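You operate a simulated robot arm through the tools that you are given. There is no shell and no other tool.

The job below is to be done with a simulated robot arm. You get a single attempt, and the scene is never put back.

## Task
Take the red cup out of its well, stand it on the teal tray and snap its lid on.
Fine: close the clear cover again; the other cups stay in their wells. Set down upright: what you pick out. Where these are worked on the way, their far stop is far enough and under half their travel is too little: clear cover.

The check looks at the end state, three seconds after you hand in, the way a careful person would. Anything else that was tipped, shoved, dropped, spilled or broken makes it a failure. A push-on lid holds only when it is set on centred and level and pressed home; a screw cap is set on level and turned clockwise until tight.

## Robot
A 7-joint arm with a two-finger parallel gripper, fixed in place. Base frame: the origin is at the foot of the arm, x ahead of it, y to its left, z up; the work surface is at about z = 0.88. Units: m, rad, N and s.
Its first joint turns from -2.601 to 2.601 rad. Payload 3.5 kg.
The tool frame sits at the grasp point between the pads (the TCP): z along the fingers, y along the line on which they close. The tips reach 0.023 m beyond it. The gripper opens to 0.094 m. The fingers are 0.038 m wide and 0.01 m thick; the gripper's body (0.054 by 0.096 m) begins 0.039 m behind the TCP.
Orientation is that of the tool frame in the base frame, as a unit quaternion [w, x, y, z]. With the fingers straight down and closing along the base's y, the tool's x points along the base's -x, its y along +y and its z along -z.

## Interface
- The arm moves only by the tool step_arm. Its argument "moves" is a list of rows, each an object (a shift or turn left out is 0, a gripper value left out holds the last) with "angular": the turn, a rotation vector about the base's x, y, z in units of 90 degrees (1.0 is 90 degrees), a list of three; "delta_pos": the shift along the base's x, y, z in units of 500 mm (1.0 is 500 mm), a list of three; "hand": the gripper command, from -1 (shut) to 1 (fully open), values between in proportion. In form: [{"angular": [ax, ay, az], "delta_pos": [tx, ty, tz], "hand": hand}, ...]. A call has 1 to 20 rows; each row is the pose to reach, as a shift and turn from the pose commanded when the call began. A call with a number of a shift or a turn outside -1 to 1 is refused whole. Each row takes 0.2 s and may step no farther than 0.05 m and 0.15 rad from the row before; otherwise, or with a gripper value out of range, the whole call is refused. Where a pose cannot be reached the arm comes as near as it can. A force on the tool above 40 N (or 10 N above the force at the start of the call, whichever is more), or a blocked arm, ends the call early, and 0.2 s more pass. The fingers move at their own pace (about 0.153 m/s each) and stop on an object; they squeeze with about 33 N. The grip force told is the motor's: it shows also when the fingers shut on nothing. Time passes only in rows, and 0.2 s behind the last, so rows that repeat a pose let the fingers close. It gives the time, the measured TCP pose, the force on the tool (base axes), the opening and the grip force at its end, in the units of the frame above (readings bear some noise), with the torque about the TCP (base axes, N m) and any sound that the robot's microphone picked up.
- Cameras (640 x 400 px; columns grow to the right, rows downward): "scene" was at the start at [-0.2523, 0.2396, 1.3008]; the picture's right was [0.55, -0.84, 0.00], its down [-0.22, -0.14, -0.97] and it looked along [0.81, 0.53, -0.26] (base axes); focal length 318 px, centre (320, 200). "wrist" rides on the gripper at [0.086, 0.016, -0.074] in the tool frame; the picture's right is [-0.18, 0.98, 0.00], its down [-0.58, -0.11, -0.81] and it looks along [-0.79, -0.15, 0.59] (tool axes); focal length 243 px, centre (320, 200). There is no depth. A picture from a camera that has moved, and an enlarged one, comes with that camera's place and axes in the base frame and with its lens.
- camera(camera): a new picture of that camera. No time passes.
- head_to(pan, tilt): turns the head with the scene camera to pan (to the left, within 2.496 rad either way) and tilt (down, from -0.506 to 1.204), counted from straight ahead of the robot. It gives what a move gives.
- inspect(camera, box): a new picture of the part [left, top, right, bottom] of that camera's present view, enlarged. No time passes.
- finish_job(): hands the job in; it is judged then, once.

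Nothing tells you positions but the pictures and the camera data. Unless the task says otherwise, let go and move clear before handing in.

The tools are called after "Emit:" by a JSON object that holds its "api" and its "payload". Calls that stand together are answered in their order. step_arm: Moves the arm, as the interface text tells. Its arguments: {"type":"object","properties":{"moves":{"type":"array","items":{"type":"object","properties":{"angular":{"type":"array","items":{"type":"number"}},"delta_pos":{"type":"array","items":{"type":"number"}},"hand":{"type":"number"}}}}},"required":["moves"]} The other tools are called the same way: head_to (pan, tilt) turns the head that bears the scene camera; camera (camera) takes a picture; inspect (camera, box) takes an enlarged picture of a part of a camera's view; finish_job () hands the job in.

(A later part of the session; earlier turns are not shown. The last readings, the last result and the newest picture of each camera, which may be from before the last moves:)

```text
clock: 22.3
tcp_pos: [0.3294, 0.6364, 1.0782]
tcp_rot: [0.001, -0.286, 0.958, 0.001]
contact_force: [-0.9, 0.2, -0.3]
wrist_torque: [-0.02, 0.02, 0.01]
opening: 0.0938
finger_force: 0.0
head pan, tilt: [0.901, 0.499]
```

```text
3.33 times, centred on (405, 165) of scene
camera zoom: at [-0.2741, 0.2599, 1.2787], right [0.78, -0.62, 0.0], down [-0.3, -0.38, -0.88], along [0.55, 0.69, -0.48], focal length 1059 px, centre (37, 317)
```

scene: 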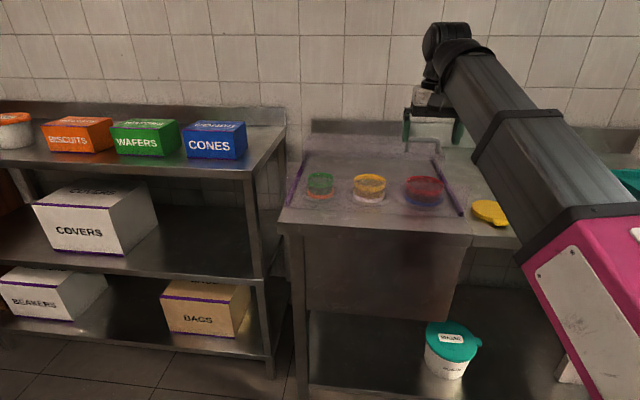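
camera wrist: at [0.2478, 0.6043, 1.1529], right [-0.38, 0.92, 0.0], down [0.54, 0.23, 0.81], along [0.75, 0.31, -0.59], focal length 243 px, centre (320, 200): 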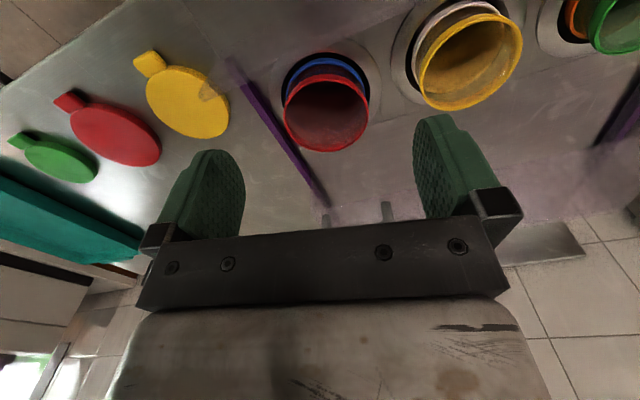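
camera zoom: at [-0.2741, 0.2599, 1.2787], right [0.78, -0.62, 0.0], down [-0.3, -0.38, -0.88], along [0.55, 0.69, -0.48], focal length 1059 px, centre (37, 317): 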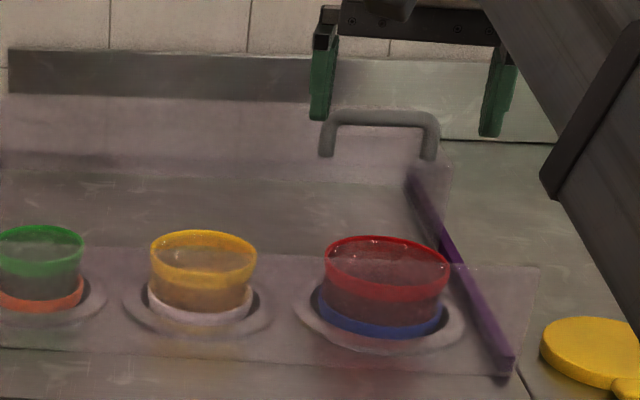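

The row step was too long; I'll repeat the approach in smaller steps.

Emit:
{"api": "step_arm", "payload": {"moves": [{"delta_pos": [0.025, 0.045, -0.02], "hand": -0.149}, {"delta_pos": [0.05, 0.09, -0.05]}, {"delta_pos": [0.0754, 0.135, -0.08]}, {"delta_pos": [0.0754, 0.135, -0.12]}, {"delta_pos": [0.0754, 0.135, -0.12]}]}}

Emit:
{"api": "camera", "payload": {"camera": "wrist"}}

Emit:
{"api": "inspect", "payload": {"camera": "scene", "box": [335, 105, 475, 225]}}

```text
clock: 23.5
tcp_pos: [0.3655, 0.7045, 1.0178]
tcp_rot: [0.001, -0.285, 0.959, 0.0]
contact_force: [0.6, -1.6, -0.2]
wrist_torque: [-0.02, -0.01, 0.01]
opening: 0.04
finger_force: 0.0
head pan, tilt: [0.901, 0.499]
```

```text
taken
camera wrist: at [0.2848, 0.6717, 1.0928], right [-0.38, 0.92, 0.0], down [0.54, 0.23, 0.81], along [0.75, 0.31, -0.59], focal length 243 px, centre (320, 200)
```

wrist: 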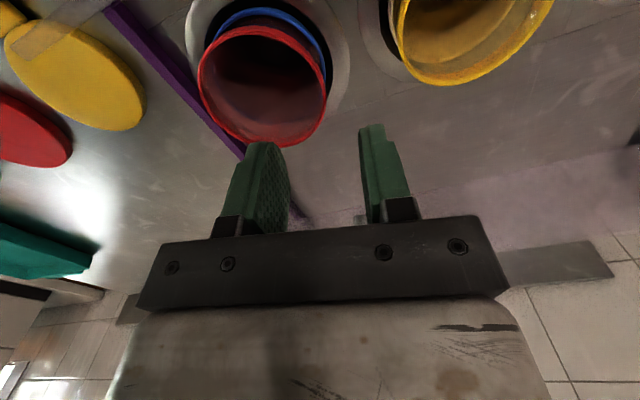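

```text
3.33 times, centred on (405, 165) of scene
camera zoom: at [-0.2741, 0.2599, 1.2787], right [0.78, -0.62, 0.0], down [-0.3, -0.38, -0.88], along [0.55, 0.69, -0.48], focal length 1059 px, centre (37, 317)
```

zoom: 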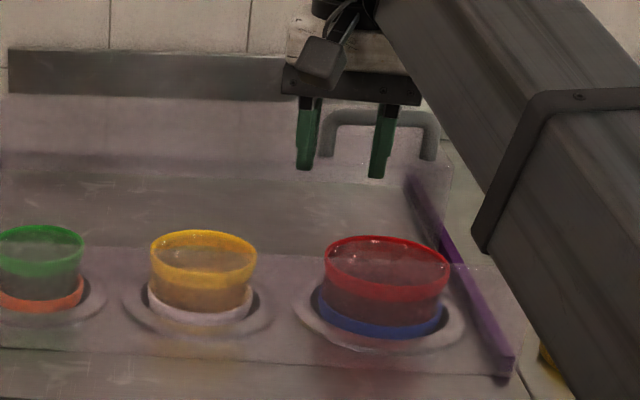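

The cup centre is confirmed at about (0.390, 0.669). I'll go straight down so that one finger enters the cup, then check before closing.

Emit:
{"api": "step_arm", "payload": {"moves": [{"delta_pos": [0.002, 0, -0.06]}, {"delta_pos": [0.002, 0, -0.11]}, {"delta_pos": [0.002, 0, -0.15]}, {"delta_pos": [0.002, 0, -0.182]}, {"delta_pos": [0.002, 0, -0.182]}]}}

Emit:
{"api": "camera", "payload": {"camera": "wrist"}}

Emit:
{"api": "inspect", "payload": {"camera": "scene", "box": [365, 135, 465, 215]}}

```text
clock: 24.7
tcp_pos: [0.3678, 0.704, 0.9271]
tcp_rot: [0.001, -0.285, 0.959, 0.0]
contact_force: [0.6, 0.4, 0.4]
wrist_torque: [-0.01, 0.0, 0.0]
opening: 0.04
finger_force: 0.1
head pan, tilt: [0.901, 0.499]
```

```text
taken
camera wrist: at [0.2864, 0.6716, 1.0017], right [-0.38, 0.92, 0.0], down [0.54, 0.23, 0.81], along [0.75, 0.31, -0.59], focal length 243 px, centre (320, 200)
```

wrist: 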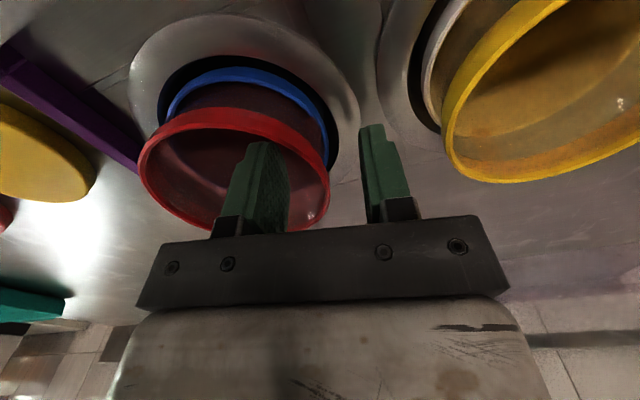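

```text
5.00 times, centred on (415, 175) of scene
camera zoom: at [-0.2741, 0.2599, 1.2787], right [0.78, -0.62, 0.0], down [-0.3, -0.38, -0.88], along [0.55, 0.69, -0.48], focal length 1588 px, centre (-155, 325)
```

zoom: 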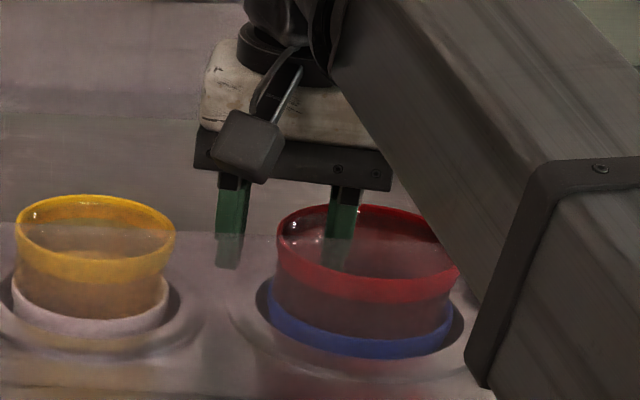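

One finger is inside and one outside the wall. Closing now.

Emit:
{"api": "step_arm", "payload": {"moves": [{"hand": -0.5}, {"hand": -0.7}, {"hand": -1}, {"hand": -1}, {"hand": -1}]}}

Emit:
{"api": "camera", "payload": {"camera": "wrist"}}

Emit:
{"api": "inspect", "payload": {"camera": "scene", "box": [365, 135, 465, 215]}}

```text
clock: 25.9
tcp_pos: [0.3679, 0.7046, 0.9268]
tcp_rot: [0.001, -0.285, 0.958, 0.0]
contact_force: [-0.1, -1.0, 1.0]
wrist_torque: [-0.07, -0.01, -0.03]
opening: 0.0088
finger_force: 32.9
head pan, tilt: [0.901, 0.499]
```

```text
taken
camera wrist: at [0.2864, 0.6716, 1.0019], right [-0.38, 0.92, 0.0], down [0.54, 0.23, 0.81], along [0.75, 0.31, -0.59], focal length 243 px, centre (320, 200)
```

wrist: 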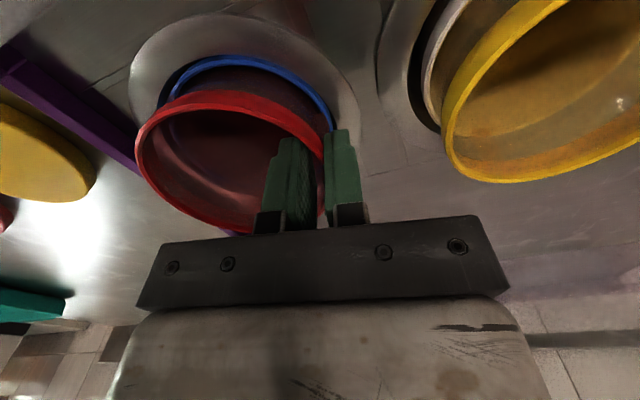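

```text
5.00 times, centred on (415, 175) of scene
camera zoom: at [-0.2741, 0.2599, 1.2787], right [0.78, -0.62, 0.0], down [-0.3, -0.38, -0.88], along [0.55, 0.69, -0.48], focal length 1588 px, centre (-155, 325)
```

zoom: 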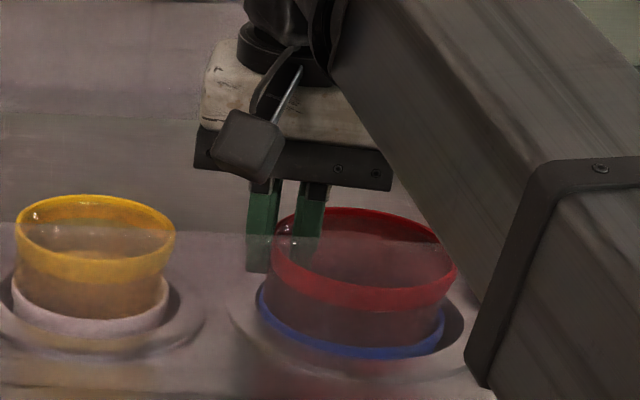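

The wall is pinched firmly (33 N) with the cup leaning only slightly. I'll lift it straight out of the well, slowly.

Emit:
{"api": "step_arm", "payload": {"moves": [{"delta_pos": [0, 0, 0.02]}, {"delta_pos": [0, 0, 0.04]}, {"delta_pos": [0, 0, 0.07]}, {"delta_pos": [0, 0, 0.1]}, {"delta_pos": [0, 0, 0.13]}, {"delta_pos": [0, 0, 0.16]}]}}

Emit:
{"api": "camera", "payload": {"camera": "wrist"}}

Emit:
{"api": "inspect", "payload": {"camera": "scene", "box": [335, 105, 475, 225]}}

```text
clock: 27.3
tcp_pos: [0.3674, 0.7053, 1.0072]
tcp_rot: [0.001, -0.285, 0.959, 0.0]
contact_force: [0.6, -0.2, -0.2]
wrist_torque: [0.02, -0.03, 0.01]
opening: 0.0087
finger_force: 32.9
head pan, tilt: [0.901, 0.499]
```

```text
taken
camera wrist: at [0.2865, 0.6715, 1.0818], right [-0.38, 0.92, 0.0], down [0.54, 0.23, 0.81], along [0.75, 0.31, -0.59], focal length 243 px, centre (320, 200)
```

wrist: 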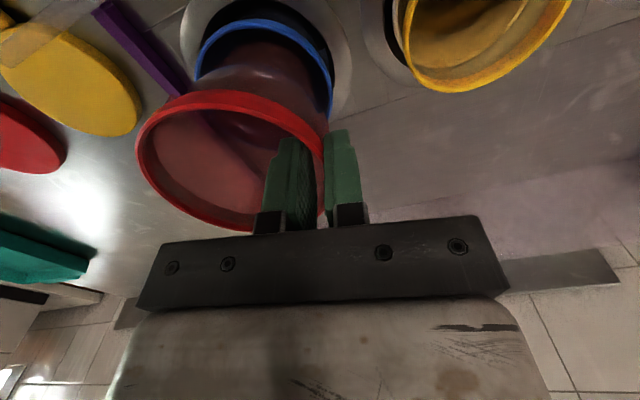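

```text
3.33 times, centred on (405, 165) of scene
camera zoom: at [-0.2741, 0.2599, 1.2787], right [0.78, -0.62, 0.0], down [-0.3, -0.38, -0.88], along [0.55, 0.69, -0.48], focal length 1059 px, centre (37, 317)
```

zoom: 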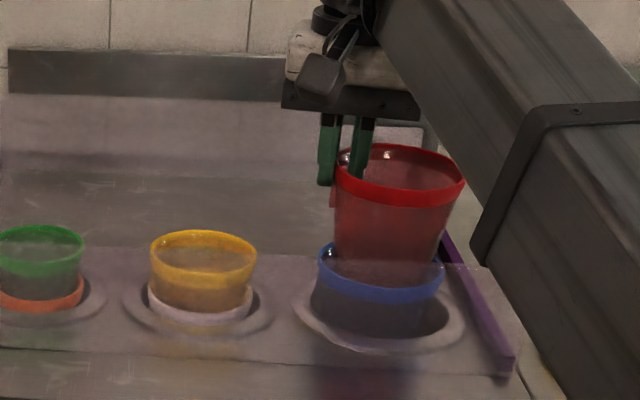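

The red cup was nested in a blue cup, which is staying in the well, as it should. I'll keep lifting slowly and watch the blue one.

Emit:
{"api": "step_arm", "payload": {"moves": [{"delta_pos": [0, 0, 0.03]}, {"delta_pos": [0, 0, 0.06]}, {"delta_pos": [0, 0, 0.09]}, {"delta_pos": [0, 0, 0.12]}, {"delta_pos": [0, 0, 0.15]}, {"delta_pos": [0, 0, 0.18]}]}}

Emit:
{"api": "camera", "payload": {"camera": "wrist"}}

Emit:
{"api": "inspect", "payload": {"camera": "scene", "box": [335, 85, 495, 225]}}

```text
clock: 28.7
tcp_pos: [0.3662, 0.7032, 1.0995]
tcp_rot: [0.0, -0.286, 0.958, 0.001]
contact_force: [-0.2, 0.3, -1.5]
wrist_torque: [0.04, 0.02, 0.03]
opening: 0.0088
finger_force: 33.5
head pan, tilt: [0.901, 0.499]
```

```text
taken
camera wrist: at [0.2865, 0.6716, 1.1723], right [-0.38, 0.92, 0.0], down [0.54, 0.23, 0.81], along [0.75, 0.31, -0.59], focal length 243 px, centre (320, 200)
```

wrist: 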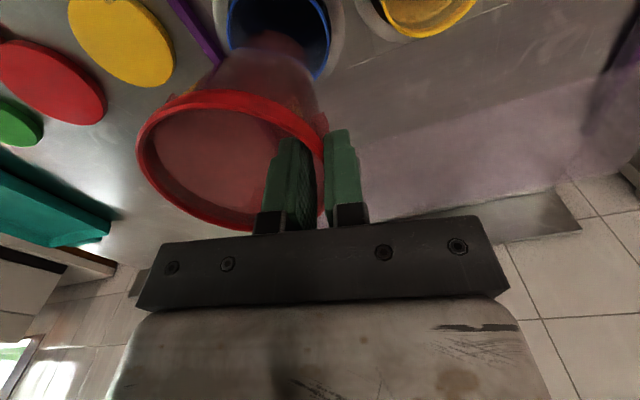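

```text
2.86 times, centred on (415, 155) of scene
camera zoom: at [-0.2741, 0.2599, 1.2787], right [0.78, -0.62, 0.0], down [-0.3, -0.38, -0.88], along [0.55, 0.69, -0.48], focal length 908 px, centre (49, 329)
```

zoom: 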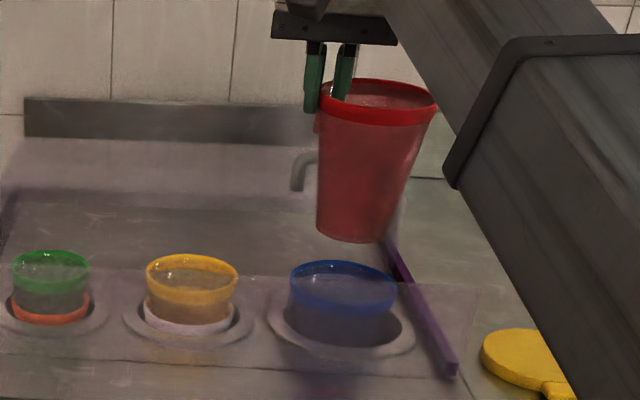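

The red cup is fully out and hangs almost upright; the blue cup stayed in its well. I'll carry it along the row direction toward the tray, turning the tool with the arm.

Emit:
{"api": "step_arm", "payload": {"moves": [{"delta_pos": [0.03, -0.027, 0.03], "angular": [0, 0, -0.01]}, {"delta_pos": [0.09, -0.08, 0.06], "angular": [0, 0, -0.04]}, {"delta_pos": [0.15, -0.134, 0.06], "angular": [0, 0, -0.075]}, {"delta_pos": [0.21, -0.188, 0.06], "angular": [0, 0, -0.11]}, {"delta_pos": [0.27, -0.242, 0.06], "angular": [0, 0, -0.145]}, {"delta_pos": [0.33, -0.295, 0.06], "angular": [0, 0, -0.18]}, {"delta_pos": [0.39, -0.35, 0.06], "angular": [0, 0, -0.215]}, {"delta_pos": [0.45, -0.402, 0.06], "angular": [0, 0, -0.24]}, {"delta_pos": [0.506, -0.452, 0.06], "angular": [0, 0, -0.26]}, {"delta_pos": [0.506, -0.452, 0.06], "angular": [0, 0, -0.26]}]}}

Emit:
{"api": "camera", "payload": {"camera": "wrist"}}

Emit:
{"api": "camera", "payload": {"camera": "scene"}}

```text
clock: 30.9
tcp_pos: [0.621, 0.4777, 1.1268]
tcp_rot: [0.001, -0.085, 0.996, 0.0]
contact_force: [0.9, 0.0, -1.0]
wrist_torque: [-0.01, 0.01, 0.02]
opening: 0.0089
finger_force: 32.7
head pan, tilt: [0.901, 0.499]
```

```text
taken
camera wrist: at [0.5329, 0.4798, 1.2008], right [0.01, 1.0, 0.0], down [0.59, -0.01, 0.81], along [0.81, -0.01, -0.59], focal length 243 px, centre (320, 200)
```

wrist: 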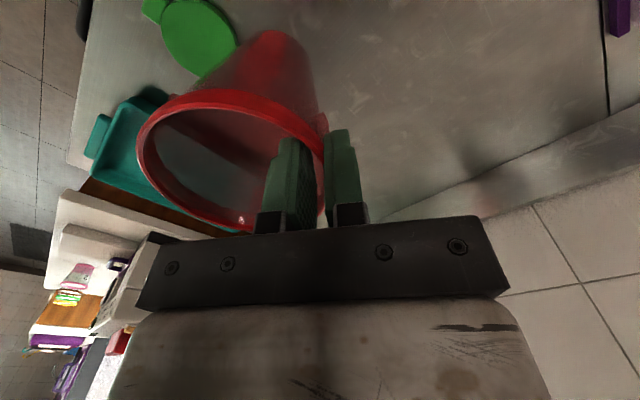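

```text
taken
```

scene: 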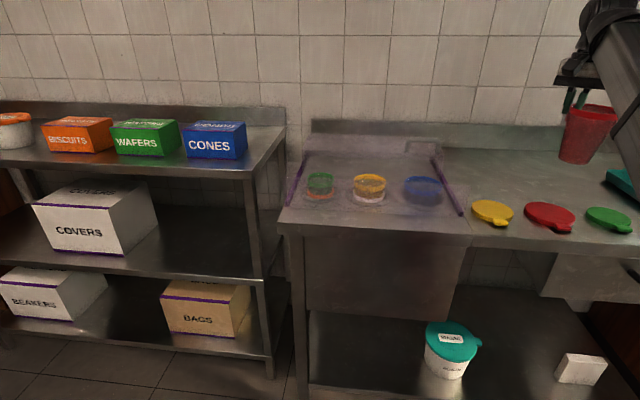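

The transit is fine and nothing else has moved. I'll turn the head to see the tray and the lids.

Emit:
{"api": "head_to", "payload": {"pan": 0.12, "tilt": 0.45}}

Emit:
{"api": "camera", "payload": {"camera": "scene"}}

Emit:
{"api": "inspect", "payload": {"camera": "scene", "box": [160, 120, 480, 320]}}

```text
clock: 32.0
tcp_pos: [0.6201, 0.4777, 1.1251]
tcp_rot: [0.001, -0.085, 0.996, 0.0]
contact_force: [-0.1, -0.1, -1.2]
wrist_torque: [0.01, 0.0, 0.0]
opening: 0.0087
finger_force: 33.1
head pan, tilt: [0.12, 0.45]
```

```text
taken
```

scene: 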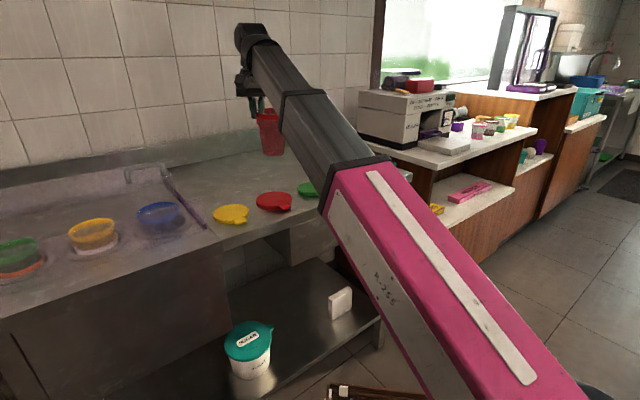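

```text
2.00 times, centred on (320, 220) of scene
camera zoom: at [-0.2393, 0.1996, 1.2832], right [0.12, -0.99, 0.0], down [-0.43, -0.05, -0.9], along [0.89, 0.11, -0.44], focal length 635 px, centre (320, 160)
```

zoom: 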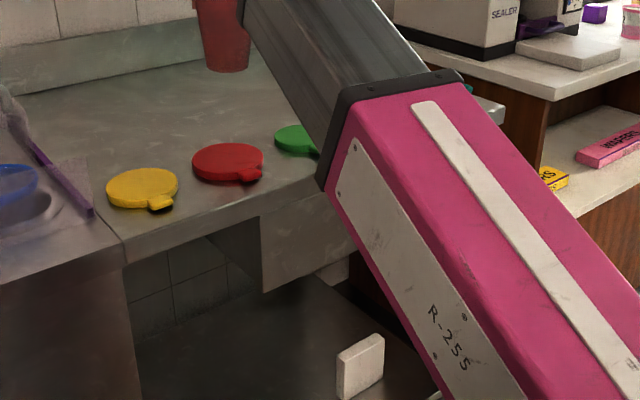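

Emit:
{"api": "inspect", "payload": {"camera": "wrist", "box": [60, 60, 300, 240]}}

```text
2.22 times, centred on (180, 150) of wrist
camera zoom: at [0.5326, 0.48, 1.2009], right [0.01, 1.0, 0.0], down [0.59, -0.01, 0.81], along [0.81, -0.01, -0.59], focal length 539 px, centre (631, 311)
```

zoom: 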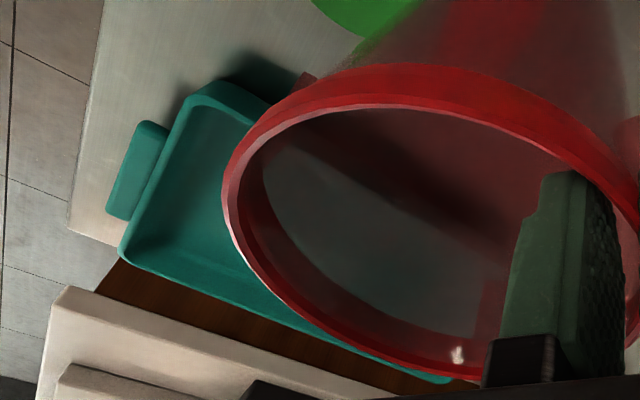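

The tray spans roughly u 0.37–0.56, v 0.65–0.92 along the counter, so a cup centre at about (0.86, 0.20) is well inside. I'll move the cup over that point.

Emit:
{"api": "step_arm", "payload": {"moves": [{"delta_pos": [0.06, -0.057, 0], "angular": [0, 0, -0.03]}, {"delta_pos": [0.12, -0.114, 0], "angular": [0, 0, -0.065]}, {"delta_pos": [0.18, -0.171, 0], "angular": [0, 0, -0.1]}, {"delta_pos": [0.24, -0.228, 0], "angular": [0, 0, -0.13]}, {"delta_pos": [0.3, -0.285, 0], "angular": [0, 0, -0.165]}, {"delta_pos": [0.36, -0.342, 0], "angular": [0, 0, -0.2]}, {"delta_pos": [0.42, -0.399, 0], "angular": [0, 0, -0.23]}, {"delta_pos": [0.47, -0.445, -0.01], "angular": [0, 0, -0.25]}, {"delta_pos": [0.498, -0.473, -0.03], "angular": [0, 0, -0.264]}, {"delta_pos": [0.498, -0.473, -0.03], "angular": [0, 0, -0.264]}]}}

Emit:
{"api": "camera", "payload": {"camera": "wrist"}}

Emit:
{"api": "camera", "payload": {"camera": "scene"}}

```text
clock: 34.2
tcp_pos: [0.8695, 0.2417, 1.1125]
tcp_rot: [0.001, 0.122, 0.993, 0.0]
contact_force: [0.6, 0.5, -0.4]
wrist_torque: [0.0, -0.02, 0.0]
opening: 0.0087
finger_force: 32.8
head pan, tilt: [0.12, 0.45]
```

```text
taken
camera wrist: at [0.7897, 0.2797, 1.1866], right [0.42, 0.91, 0.0], down [0.54, -0.25, 0.81], along [0.73, -0.34, -0.59], focal length 243 px, centre (320, 200)
```

wrist: 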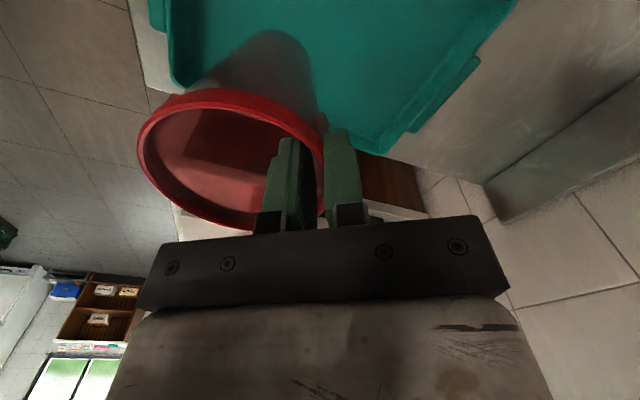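

```text
taken
```

scene: 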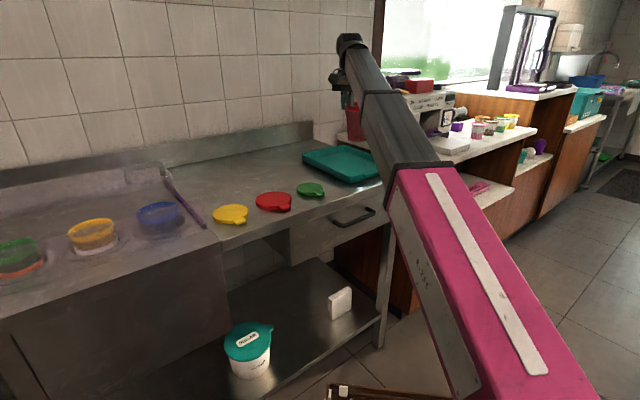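

Emit:
{"api": "inspect", "payload": {"camera": "scene", "box": [280, 90, 420, 210]}}

Emit:
{"api": "inspect", "payload": {"camera": "wrist", "box": [120, 0, 540, 240]}}

```text
3.33 times, centred on (350, 150) of scene
camera zoom: at [-0.2393, 0.1996, 1.2832], right [0.12, -0.99, 0.0], down [-0.43, -0.05, -0.9], along [0.89, 0.11, -0.44], focal length 1059 px, centre (220, 367)
```

zoom: 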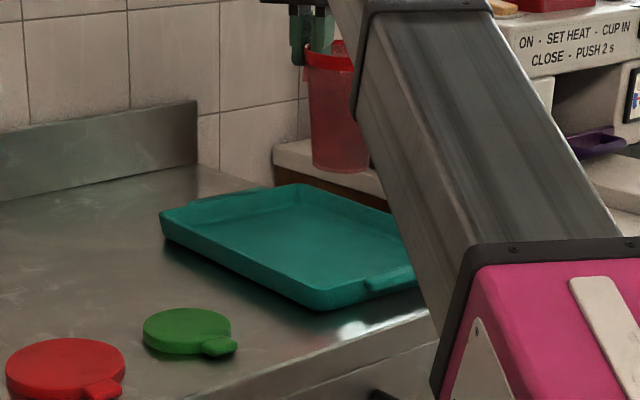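

```text
1.52 times, centred on (330, 120) of wrist
camera zoom: at [0.7897, 0.2797, 1.1866], right [0.42, 0.91, 0.0], down [0.54, -0.25, 0.81], along [0.73, -0.34, -0.59], focal length 370 px, centre (305, 322)
```

zoom: 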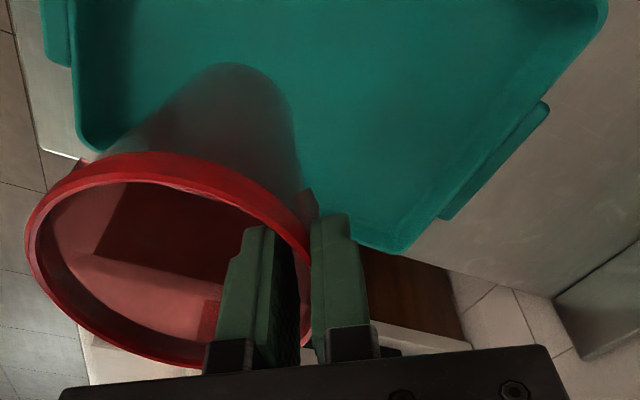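

The target spot lies well inside the tray. I'll lower the cup most of the way, then feel for contact in small steps.

Emit:
{"api": "step_arm", "payload": {"moves": [{"delta_pos": [0, 0, -0.04]}, {"delta_pos": [0, 0, -0.08]}, {"delta_pos": [0, 0, -0.12]}, {"delta_pos": [0, 0, -0.15]}, {"delta_pos": [0, 0, -0.15]}]}}

Emit:
{"api": "inspect", "payload": {"camera": "scene", "box": [280, 90, 420, 210]}}

Emit:
{"api": "camera", "payload": {"camera": "wrist"}}

```text
clock: 35.5
tcp_pos: [0.8704, 0.2421, 1.0383]
tcp_rot: [0.001, 0.121, 0.993, 0.0]
contact_force: [0.9, -0.2, 0.6]
wrist_torque: [-0.03, 0.0, 0.0]
opening: 0.0089
finger_force: 32.9
head pan, tilt: [0.12, 0.45]
```

```text
3.33 times, centred on (350, 150) of scene
camera zoom: at [-0.2393, 0.1995, 1.2832], right [0.12, -0.99, 0.0], down [-0.43, -0.05, -0.9], along [0.89, 0.11, -0.44], focal length 1059 px, centre (220, 367)
```

zoom: 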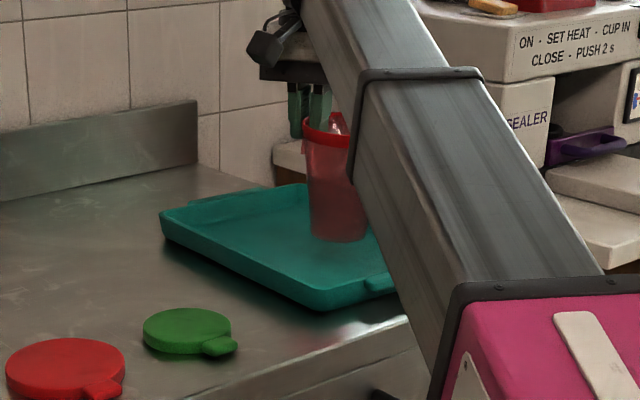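

```text
taken
camera wrist: at [0.7899, 0.279, 1.1118], right [0.42, 0.91, 0.0], down [0.54, -0.25, 0.81], along [0.73, -0.34, -0.59], focal length 243 px, centre (320, 200)
```

wrist: 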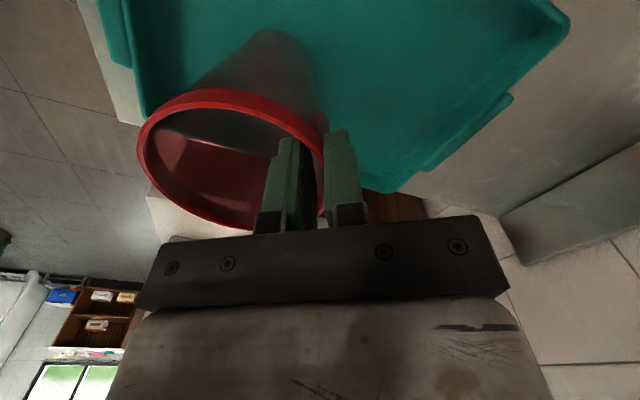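

Emit:
{"api": "step_arm", "payload": {"moves": [{"delta_pos": [0, 0, -0.01]}, {"delta_pos": [0, 0, -0.02]}, {"delta_pos": [0, 0, -0.03]}, {"delta_pos": [0, 0, -0.036]}]}}

Emit:
{"api": "inspect", "payload": {"camera": "scene", "box": [300, 110, 400, 190]}}

```text
clock: 36.5
tcp_pos: [0.8696, 0.2433, 1.0183]
tcp_rot: [0.001, 0.122, 0.993, 0.0]
contact_force: [0.4, 0.5, -0.7]
wrist_torque: [0.0, -0.02, -0.02]
opening: 0.0086
finger_force: 32.4
head pan, tilt: [0.12, 0.45]
```

```text
5.00 times, centred on (350, 150) of scene
camera zoom: at [-0.2393, 0.1995, 1.2832], right [0.12, -0.99, 0.0], down [-0.43, -0.05, -0.9], along [0.89, 0.11, -0.44], focal length 1588 px, centre (170, 450)
```

zoom: 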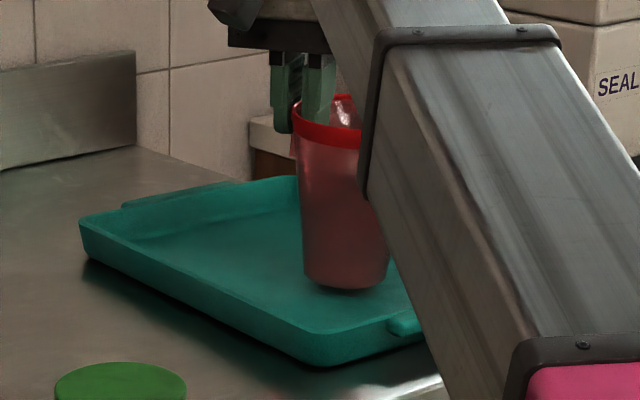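

Emit:
{"api": "step_arm", "payload": {"moves": [{"delta_pos": [0, 0, -0.006]}, {"delta_pos": [0, 0, -0.012]}, {"delta_pos": [0, 0, -0.012]}]}}

Emit:
{"api": "step_arm", "payload": {"moves": [{"delta_pos": [0, 0, -0.004]}, {"delta_pos": [0, 0, -0.008]}, {"delta_pos": [0, 0, -0.008]}]}}

```text
clock: 37.2
tcp_pos: [0.8699, 0.2436, 1.0136]
tcp_rot: [0.001, 0.122, 0.993, 0.0]
contact_force: [-0.4, 0.8, -0.8]
wrist_torque: [0.02, 0.0, -0.03]
opening: 0.009
finger_force: 33.3
head pan, tilt: [0.12, 0.45]
```

```text
clock: 38.0
tcp_pos: [0.869, 0.2422, 1.0097]
tcp_rot: [0.001, 0.121, 0.993, 0.0]
contact_force: [1.0, 2.9, 8.0]
wrist_torque: [-0.18, 0.1, -0.05]
opening: 0.0089
finger_force: 32.5
head pan, tilt: [0.12, 0.45]
```

The cup has touched the tray floor (8 N). I'll open the fingers to the same part-open gap so it stands on its own.

Emit:
{"api": "step_arm", "payload": {"moves": [{"delta_pos": [0, 0, 0.002], "hand": -0.7}, {"delta_pos": [0, 0, 0.002], "hand": -0.5}, {"delta_pos": [0, 0, 0.002], "hand": -0.25}, {"delta_pos": [0, 0, 0.002], "hand": -0.25}, {"delta_pos": [0, 0, 0.002], "hand": -0.25}]}}

Emit:
{"api": "camera", "payload": {"camera": "wrist"}}

Emit:
{"api": "inspect", "payload": {"camera": "scene", "box": [300, 110, 400, 190]}}

```text
clock: 39.2
tcp_pos: [0.8691, 0.2428, 1.011]
tcp_rot: [0.0, 0.12, 0.993, -0.001]
contact_force: [0.4, 0.1, 0.4]
wrist_torque: [0.02, -0.02, -0.02]
opening: 0.0351
finger_force: 0.0
head pan, tilt: [0.12, 0.45]
```

```text
taken
camera wrist: at [0.79, 0.2799, 1.0849], right [0.42, 0.91, 0.0], down [0.54, -0.25, 0.81], along [0.73, -0.34, -0.59], focal length 243 px, centre (320, 200)
```

wrist: 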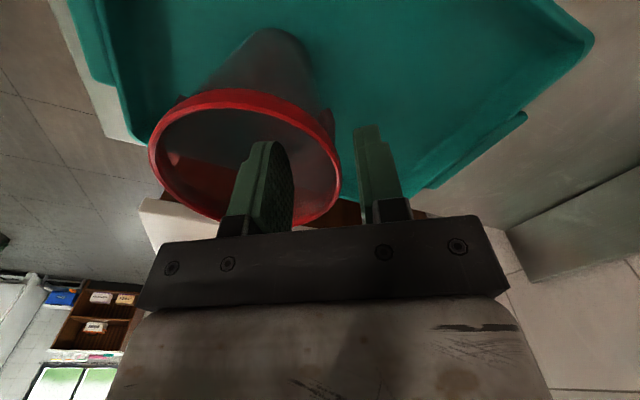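

```text
5.00 times, centred on (350, 150) of scene
camera zoom: at [-0.2393, 0.1995, 1.2832], right [0.12, -0.99, 0.0], down [-0.43, -0.05, -0.9], along [0.89, 0.11, -0.44], focal length 1588 px, centre (170, 450)
```

zoom: 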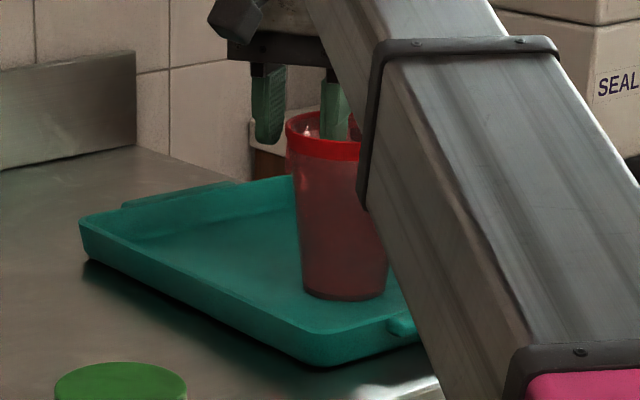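

The cup stands upright on the tray. I'll rise straight up and away, then look at it and at the red lid.

Emit:
{"api": "step_arm", "payload": {"moves": [{"delta_pos": [0, 0, 0.03]}, {"delta_pos": [0, 0, 0.07]}, {"delta_pos": [0, 0, 0.13]}, {"delta_pos": [0, 0, 0.2]}, {"delta_pos": [-0.04, 0.04, 0.24]}, {"delta_pos": [-0.1, 0.1, 0.24]}]}}

Emit:
{"api": "camera", "payload": {"camera": "wrist"}}

Emit:
{"api": "camera", "payload": {"camera": "scene"}}

```text
clock: 40.6
tcp_pos: [0.8196, 0.2924, 1.1298]
tcp_rot: [0.001, 0.122, 0.992, -0.001]
contact_force: [0.9, 0.6, 0.0]
wrist_torque: [-0.03, -0.01, 0.0]
opening: 0.0352
finger_force: 0.1
head pan, tilt: [0.12, 0.45]
```

```text
taken
camera wrist: at [0.7397, 0.3298, 1.2049], right [0.42, 0.91, 0.0], down [0.54, -0.25, 0.81], along [0.73, -0.34, -0.59], focal length 243 px, centre (320, 200)
```

wrist: 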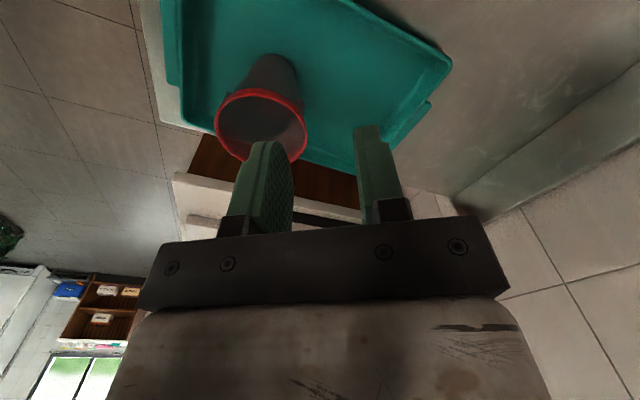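

```text
taken
```

scene: 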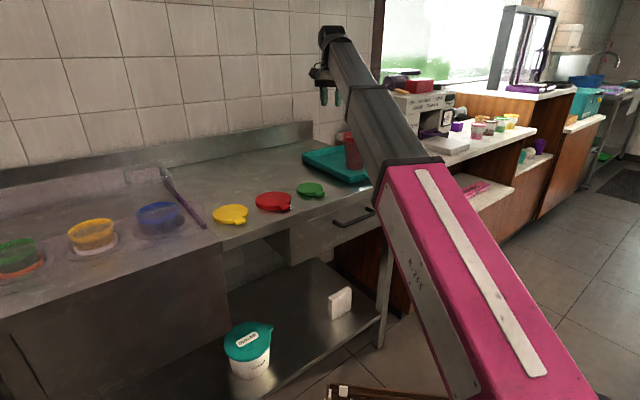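

Emit:
{"api": "inspect", "payload": {"camera": "wrist", "box": [170, 30, 350, 180]}}

Emit:
{"api": "inspect", "payload": {"camera": "scene", "box": [230, 160, 350, 240]}}

Emit:
{"api": "inspect", "payload": {"camera": "scene", "box": [300, 100, 400, 190]}}

```text
2.67 times, centred on (260, 105) of wrist
camera zoom: at [0.7397, 0.3298, 1.2049], right [0.42, 0.91, 0.0], down [0.54, -0.25, 0.81], along [0.73, -0.34, -0.59], focal length 647 px, centre (480, 453)
```

zoom: 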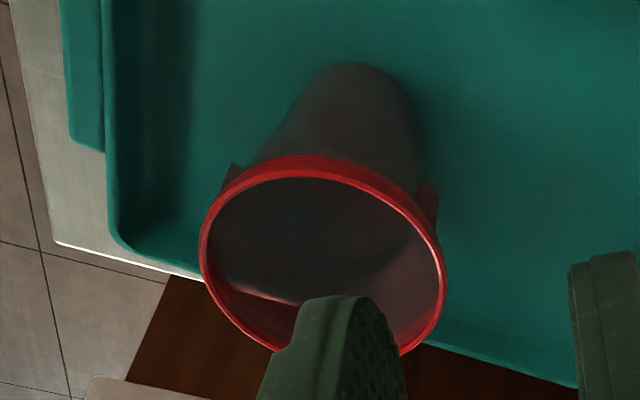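

```text
5.00 times, centred on (290, 200) of scene
camera zoom: at [-0.2392, 0.1997, 1.2832], right [0.12, -0.99, 0.0], down [-0.43, -0.05, -0.9], along [0.89, 0.11, -0.44], focal length 1588 px, centre (470, 200)
```

zoom: 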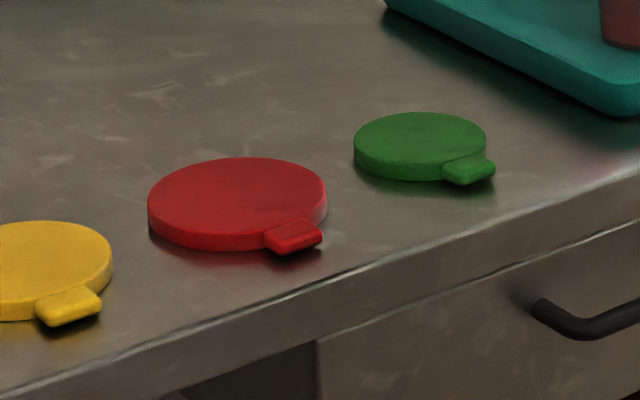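

```text
4.44 times, centred on (350, 145) of scene
camera zoom: at [-0.2392, 0.1997, 1.2832], right [0.12, -0.99, 0.0], down [-0.43, -0.05, -0.9], along [0.89, 0.11, -0.44], focal length 1412 px, centre (187, 444)
```

zoom: 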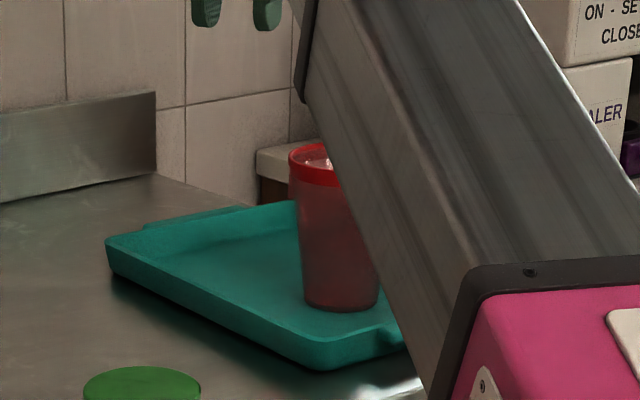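

The cup stands well on the tray, rim centre about (0.857, 0.211). The red lid is about 0.10 m across, centred near (0.552, 0.428), with a tab 25 mm wide pointing toward the robot at about (0.515, 0.388). I'll go over the tab while turning the tool so its camera faces back over the lid and the fingers close across the tab.

Emit:
{"api": "step_arm", "payload": {"moves": [{"delta_pos": [-0.06, 0.02, 0], "angular": [0, 0, -0.07], "hand": 0.064}, {"delta_pos": [-0.13, 0.04, 0], "angular": [0, 0, -0.14]}, {"delta_pos": [-0.2, 0.06, 0], "angular": [0, 0, -0.21]}, {"delta_pos": [-0.27, 0.085, 0], "angular": [0, 0, -0.29]}, {"delta_pos": [-0.34, 0.107, 0], "angular": [0, 0, -0.37]}, {"delta_pos": [-0.41, 0.13, 0], "angular": [0, 0, -0.45]}, {"delta_pos": [-0.48, 0.15, 0], "angular": [0, 0, -0.53]}, {"delta_pos": [-0.55, 0.172, 0], "angular": [0, 0, -0.6]}, {"delta_pos": [-0.61, 0.192, 0], "angular": [0, 0, -0.667]}, {"delta_pos": [-0.61, 0.192, 0], "angular": [0, 0, -0.667]}]}}

Emit:
{"api": "camera", "payload": {"camera": "wrist"}}

```text
clock: 42.9
tcp_pos: [0.5268, 0.3957, 1.1039]
tcp_rot: [0.005, 0.603, 0.798, 0.014]
contact_force: [0.5, -0.3, -1.3]
wrist_torque: [-0.02, -0.01, -0.03]
opening: 0.0498
finger_force: 0.0
out of reach, approached as far as the arm can: row 6, 7, 8, 9, 10
head pan, tilt: [0.12, 0.45]
```

```text
taken
camera wrist: at [0.5161, 0.4826, 1.18], right [1.0, 0.09, 0.03], down [0.03, -0.6, 0.8], along [0.09, -0.79, -0.6], focal length 243 px, centre (320, 200)
```

wrist: 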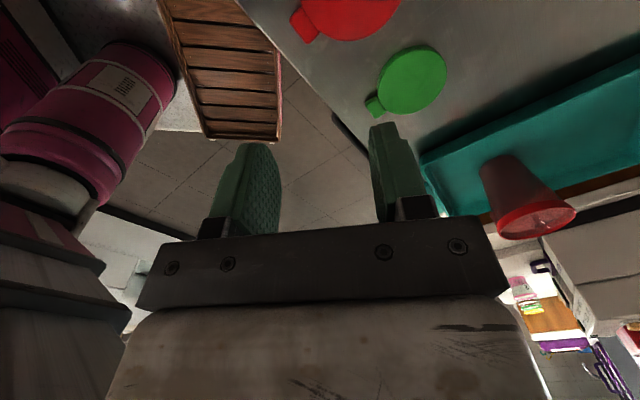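

Emit:
{"api": "step_arm", "payload": {"moves": [{"delta_pos": [-0.005, -0.003, -0.04], "angular": [0, 0, -0.08]}, {"delta_pos": [-0.01, -0.006, -0.08], "angular": [0, 0, -0.16]}, {"delta_pos": [-0.015, -0.01, -0.1], "angular": [0, 0, -0.25]}, {"delta_pos": [-0.02, -0.012, -0.1], "angular": [0, 0, -0.34]}, {"delta_pos": [-0.024, -0.015, -0.1], "angular": [0, 0, -0.42]}, {"delta_pos": [-0.024, -0.015, -0.1], "angular": [0, 0, -0.5]}, {"delta_pos": [-0.024, -0.015, -0.1], "angular": [0, 0, -0.58]}, {"delta_pos": [-0.024, -0.015, -0.1], "angular": [0, 0, -0.63]}, {"delta_pos": [-0.024, -0.015, -0.1], "angular": [0, 0, -0.676]}, {"delta_pos": [-0.024, -0.015, -0.1], "angular": [0, 0, -0.676]}]}}

Emit:
{"api": "camera", "payload": {"camera": "wrist"}}

Emit:
{"api": "camera", "payload": {"camera": "scene"}}

```text
clock: 45.0
tcp_pos: [0.5127, 0.3882, 1.0546]
tcp_rot: [0.0, 0.924, 0.383, -0.001]
contact_force: [-0.4, -0.8, -0.9]
wrist_torque: [0.0, -0.03, 0.0]
opening: 0.0499
finger_force: 0.1
head pan, tilt: [0.12, 0.45]
```

```text
taken
camera wrist: at [0.5865, 0.4388, 1.1292], right [0.57, -0.82, 0.0], down [-0.49, -0.33, 0.81], along [-0.67, -0.46, -0.59], focal length 243 px, centre (320, 200)
```

wrist: 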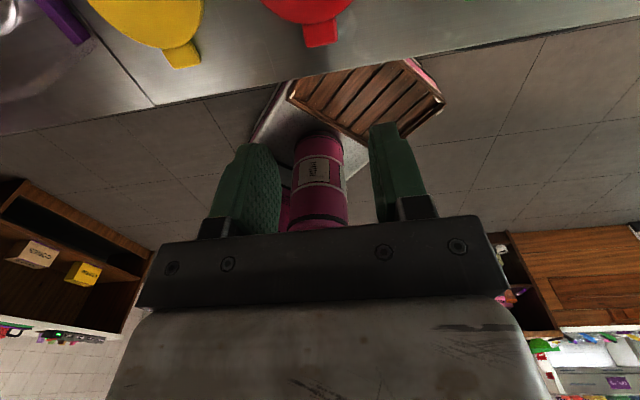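

```text
taken
```

scene: 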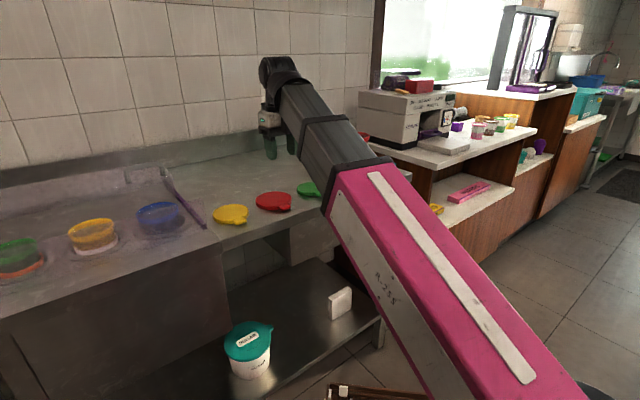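

The orientation works: the fingers now close along the tab's width. I'll zoom on the tab and the lid.

Emit:
{"api": "inspect", "payload": {"camera": "wrist", "box": [240, 0, 400, 100]}}

Emit:
{"api": "inspect", "payload": {"camera": "scene", "box": [240, 120, 340, 220]}}

```text
4.00 times, centred on (320, 50) of wrist
camera zoom: at [0.5865, 0.4388, 1.1292], right [0.57, -0.82, 0.0], down [-0.49, -0.33, 0.81], along [-0.67, -0.46, -0.59], focal length 970 px, centre (320, 800)
```

zoom: 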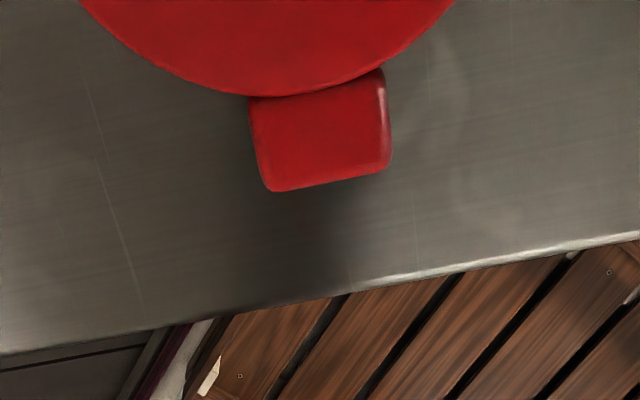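

```text
4.00 times, centred on (290, 170) of scene
camera zoom: at [-0.2393, 0.1996, 1.2832], right [0.12, -0.99, 0.0], down [-0.43, -0.05, -0.9], along [0.89, 0.11, -0.44], focal length 1271 px, centre (440, 320)
```

zoom: 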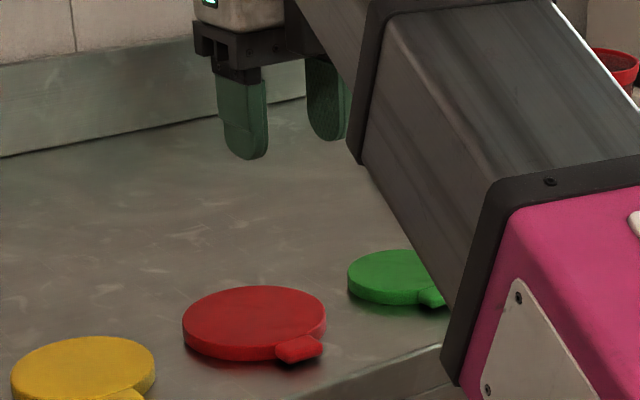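

The tab's sides line up with the tool (width 28 mm, from v 0.633 to 0.651), and the lid's centre is about 66 mm beyond the finger centre. I'll descend over the tab to just above the counter.

Emit:
{"api": "step_arm", "payload": {"moves": [{"delta_pos": [-0.001, -0.004, -0.06]}, {"delta_pos": [-0.001, -0.004, -0.12]}, {"delta_pos": [-0.001, -0.004, -0.18]}, {"delta_pos": [-0.001, -0.004, -0.23]}, {"delta_pos": [-0.001, -0.004, -0.26]}, {"delta_pos": [-0.001, -0.004, -0.27]}, {"delta_pos": [-0.001, -0.004, -0.27]}]}}

Emit:
{"api": "camera", "payload": {"camera": "wrist"}}

Emit:
{"api": "inspect", "payload": {"camera": "scene", "box": [240, 150, 320, 220]}}

```text
clock: 46.6
tcp_pos: [0.5131, 0.3866, 0.919]
tcp_rot: [0.0, 0.923, 0.385, -0.001]
contact_force: [1.0, -0.1, 0.1]
wrist_torque: [-0.04, 0.0, 0.04]
opening: 0.0497
finger_force: 0.1
head pan, tilt: [0.12, 0.45]
```

```text
taken
camera wrist: at [0.586, 0.4373, 0.9936], right [0.57, -0.82, 0.0], down [-0.49, -0.33, 0.81], along [-0.66, -0.46, -0.59], focal length 243 px, centre (320, 200)
```

wrist: 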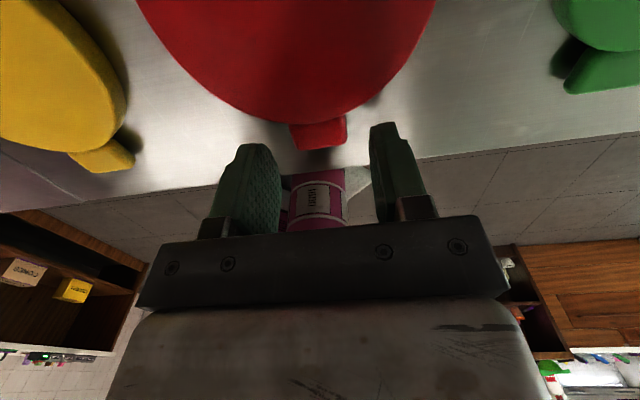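

```text
5.71 times, centred on (280, 185) of scene
camera zoom: at [-0.2393, 0.1996, 1.2832], right [0.12, -0.99, 0.0], down [-0.43, -0.05, -0.9], along [0.89, 0.11, -0.44], focal length 1815 px, centre (549, 286)
```

zoom: 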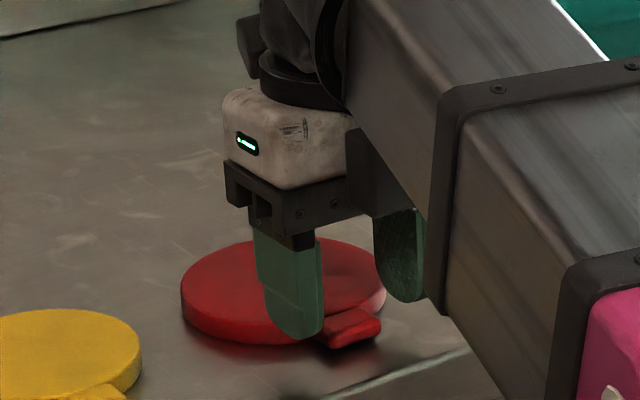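

The tab sits between the fingers and clear of them. I'll go down gently toward the counter.

Emit:
{"api": "step_arm", "payload": {"moves": [{"delta_pos": [-0.002, -0.002, -0.01]}, {"delta_pos": [-0.002, -0.002, -0.02]}, {"delta_pos": [-0.002, -0.002, -0.026]}, {"delta_pos": [-0.002, -0.002, -0.026]}]}}

Emit:
{"api": "step_arm", "payload": {"moves": [{"delta_pos": [0, 0, -0.002]}, {"delta_pos": [0, 0, -0.004]}, {"delta_pos": [0, 0, -0.004]}]}}

Emit:
{"api": "camera", "payload": {"camera": "wrist"}}

```text
clock: 47.6
tcp_pos: [0.5124, 0.3842, 0.9066]
tcp_rot: [0.0, 0.923, 0.384, -0.001]
contact_force: [0.1, 0.3, 0.0]
wrist_torque: [-0.01, 0.02, 0.0]
opening: 0.05
finger_force: 0.0
head pan, tilt: [0.12, 0.45]
```

```text
clock: 48.5
tcp_pos: [0.5126, 0.386, 0.9052]
tcp_rot: [-0.001, 0.924, 0.384, -0.001]
contact_force: [-0.6, 0.5, 0.2]
wrist_torque: [-0.04, 0.03, -0.01]
opening: 0.0499
finger_force: 0.0
head pan, tilt: [0.12, 0.45]
```

```text
taken
camera wrist: at [0.5851, 0.4363, 0.9787], right [0.57, -0.82, 0.0], down [-0.49, -0.33, 0.81], along [-0.66, -0.46, -0.59], focal length 243 px, centre (320, 200)
```

wrist: 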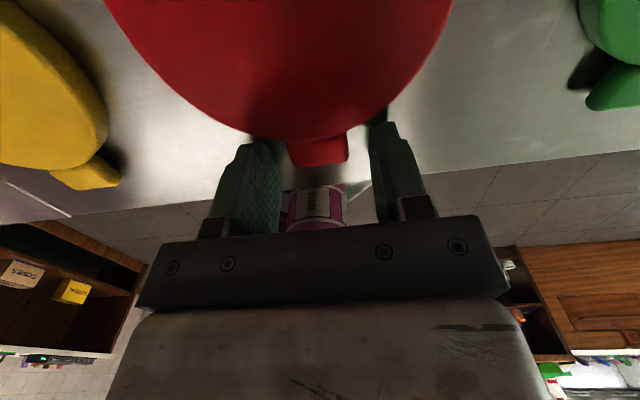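

Emit:
{"api": "step_arm", "payload": {"moves": [{"delta_pos": [0, 0, -0.002]}, {"delta_pos": [0, 0, -0.002]}]}}

Emit:
{"api": "inspect", "payload": {"camera": "wrist", "box": [200, 80, 440, 240]}}

Emit:
{"api": "inspect", "payload": {"camera": "scene", "box": [250, 160, 310, 220]}}

```text
clock: 49.0
tcp_pos: [0.5119, 0.3847, 0.903]
tcp_rot: [0.0, 0.923, 0.385, -0.001]
contact_force: [0.7, -0.5, -0.1]
wrist_torque: [0.02, -0.01, 0.01]
opening: 0.0499
finger_force: 0.1
head pan, tilt: [0.12, 0.45]
```

```text
2.50 times, centred on (320, 160) of wrist
camera zoom: at [0.5851, 0.4361, 0.9779], right [0.57, -0.82, 0.0], down [-0.49, -0.33, 0.81], along [-0.66, -0.46, -0.59], focal length 606 px, centre (320, 300)
```

zoom: 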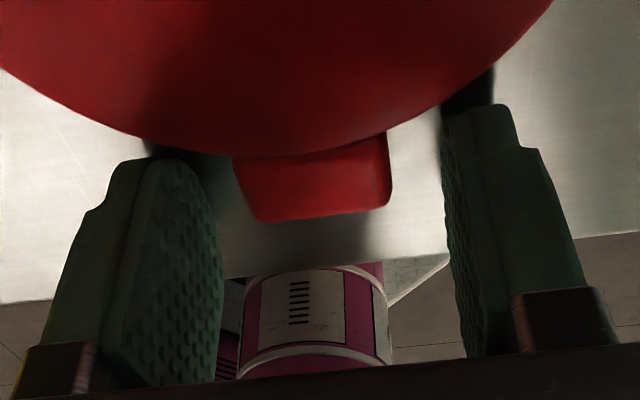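

```text
6.67 times, centred on (280, 190) of scene
camera zoom: at [-0.2393, 0.1996, 1.2832], right [0.12, -0.99, 0.0], down [-0.43, -0.05, -0.9], along [0.89, 0.11, -0.44], focal length 2118 px, centre (587, 267)
```

zoom: 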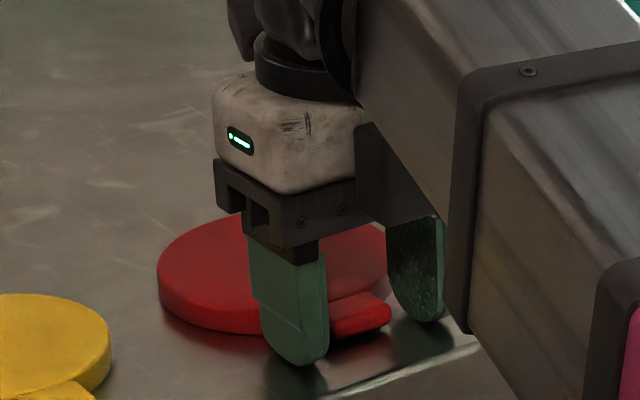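

The tips are just above the counter on either side of the tab. Closing on it.

Emit:
{"api": "step_arm", "payload": {"moves": [{"hand": -0.25}, {"hand": -0.4}, {"hand": -0.6}, {"hand": -1}, {"hand": -1}, {"hand": -1}]}}

Emit:
{"api": "inspect", "payload": {"camera": "wrist", "box": [200, 80, 440, 240]}}

Emit:
{"api": "inspect", "payload": {"camera": "scene", "box": [250, 160, 310, 220]}}

```text
clock: 50.5
tcp_pos: [0.512, 0.3834, 0.904]
tcp_rot: [0.0, 0.923, 0.384, -0.001]
contact_force: [0.3, 0.3, -1.0]
wrist_torque: [0.0, 0.05, 0.0]
opening: 0.0283
finger_force: 33.1
head pan, tilt: [0.12, 0.45]
```

```text
2.50 times, centred on (320, 160) of wrist
camera zoom: at [0.5851, 0.4361, 0.9779], right [0.57, -0.82, 0.0], down [-0.49, -0.33, 0.81], along [-0.66, -0.46, -0.59], focal length 606 px, centre (320, 300)
```

zoom: 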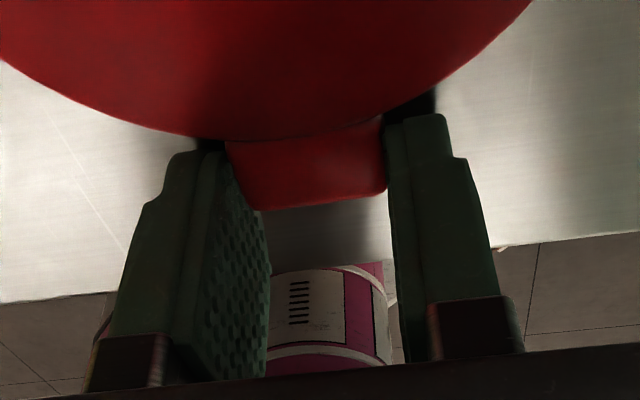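

```text
6.67 times, centred on (280, 190) of scene
camera zoom: at [-0.2393, 0.1996, 1.2832], right [0.12, -0.99, 0.0], down [-0.43, -0.05, -0.9], along [0.89, 0.11, -0.44], focal length 2118 px, centre (587, 267)
```

zoom: 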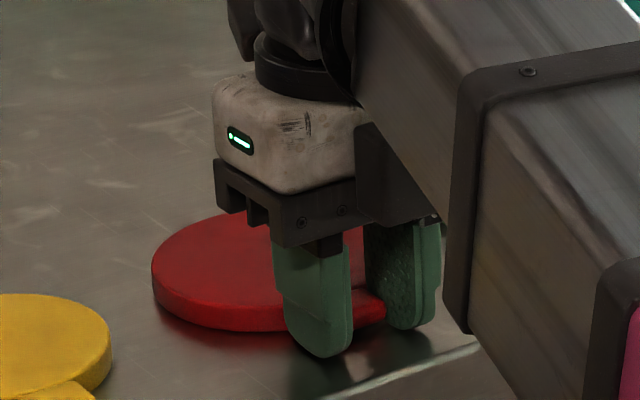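

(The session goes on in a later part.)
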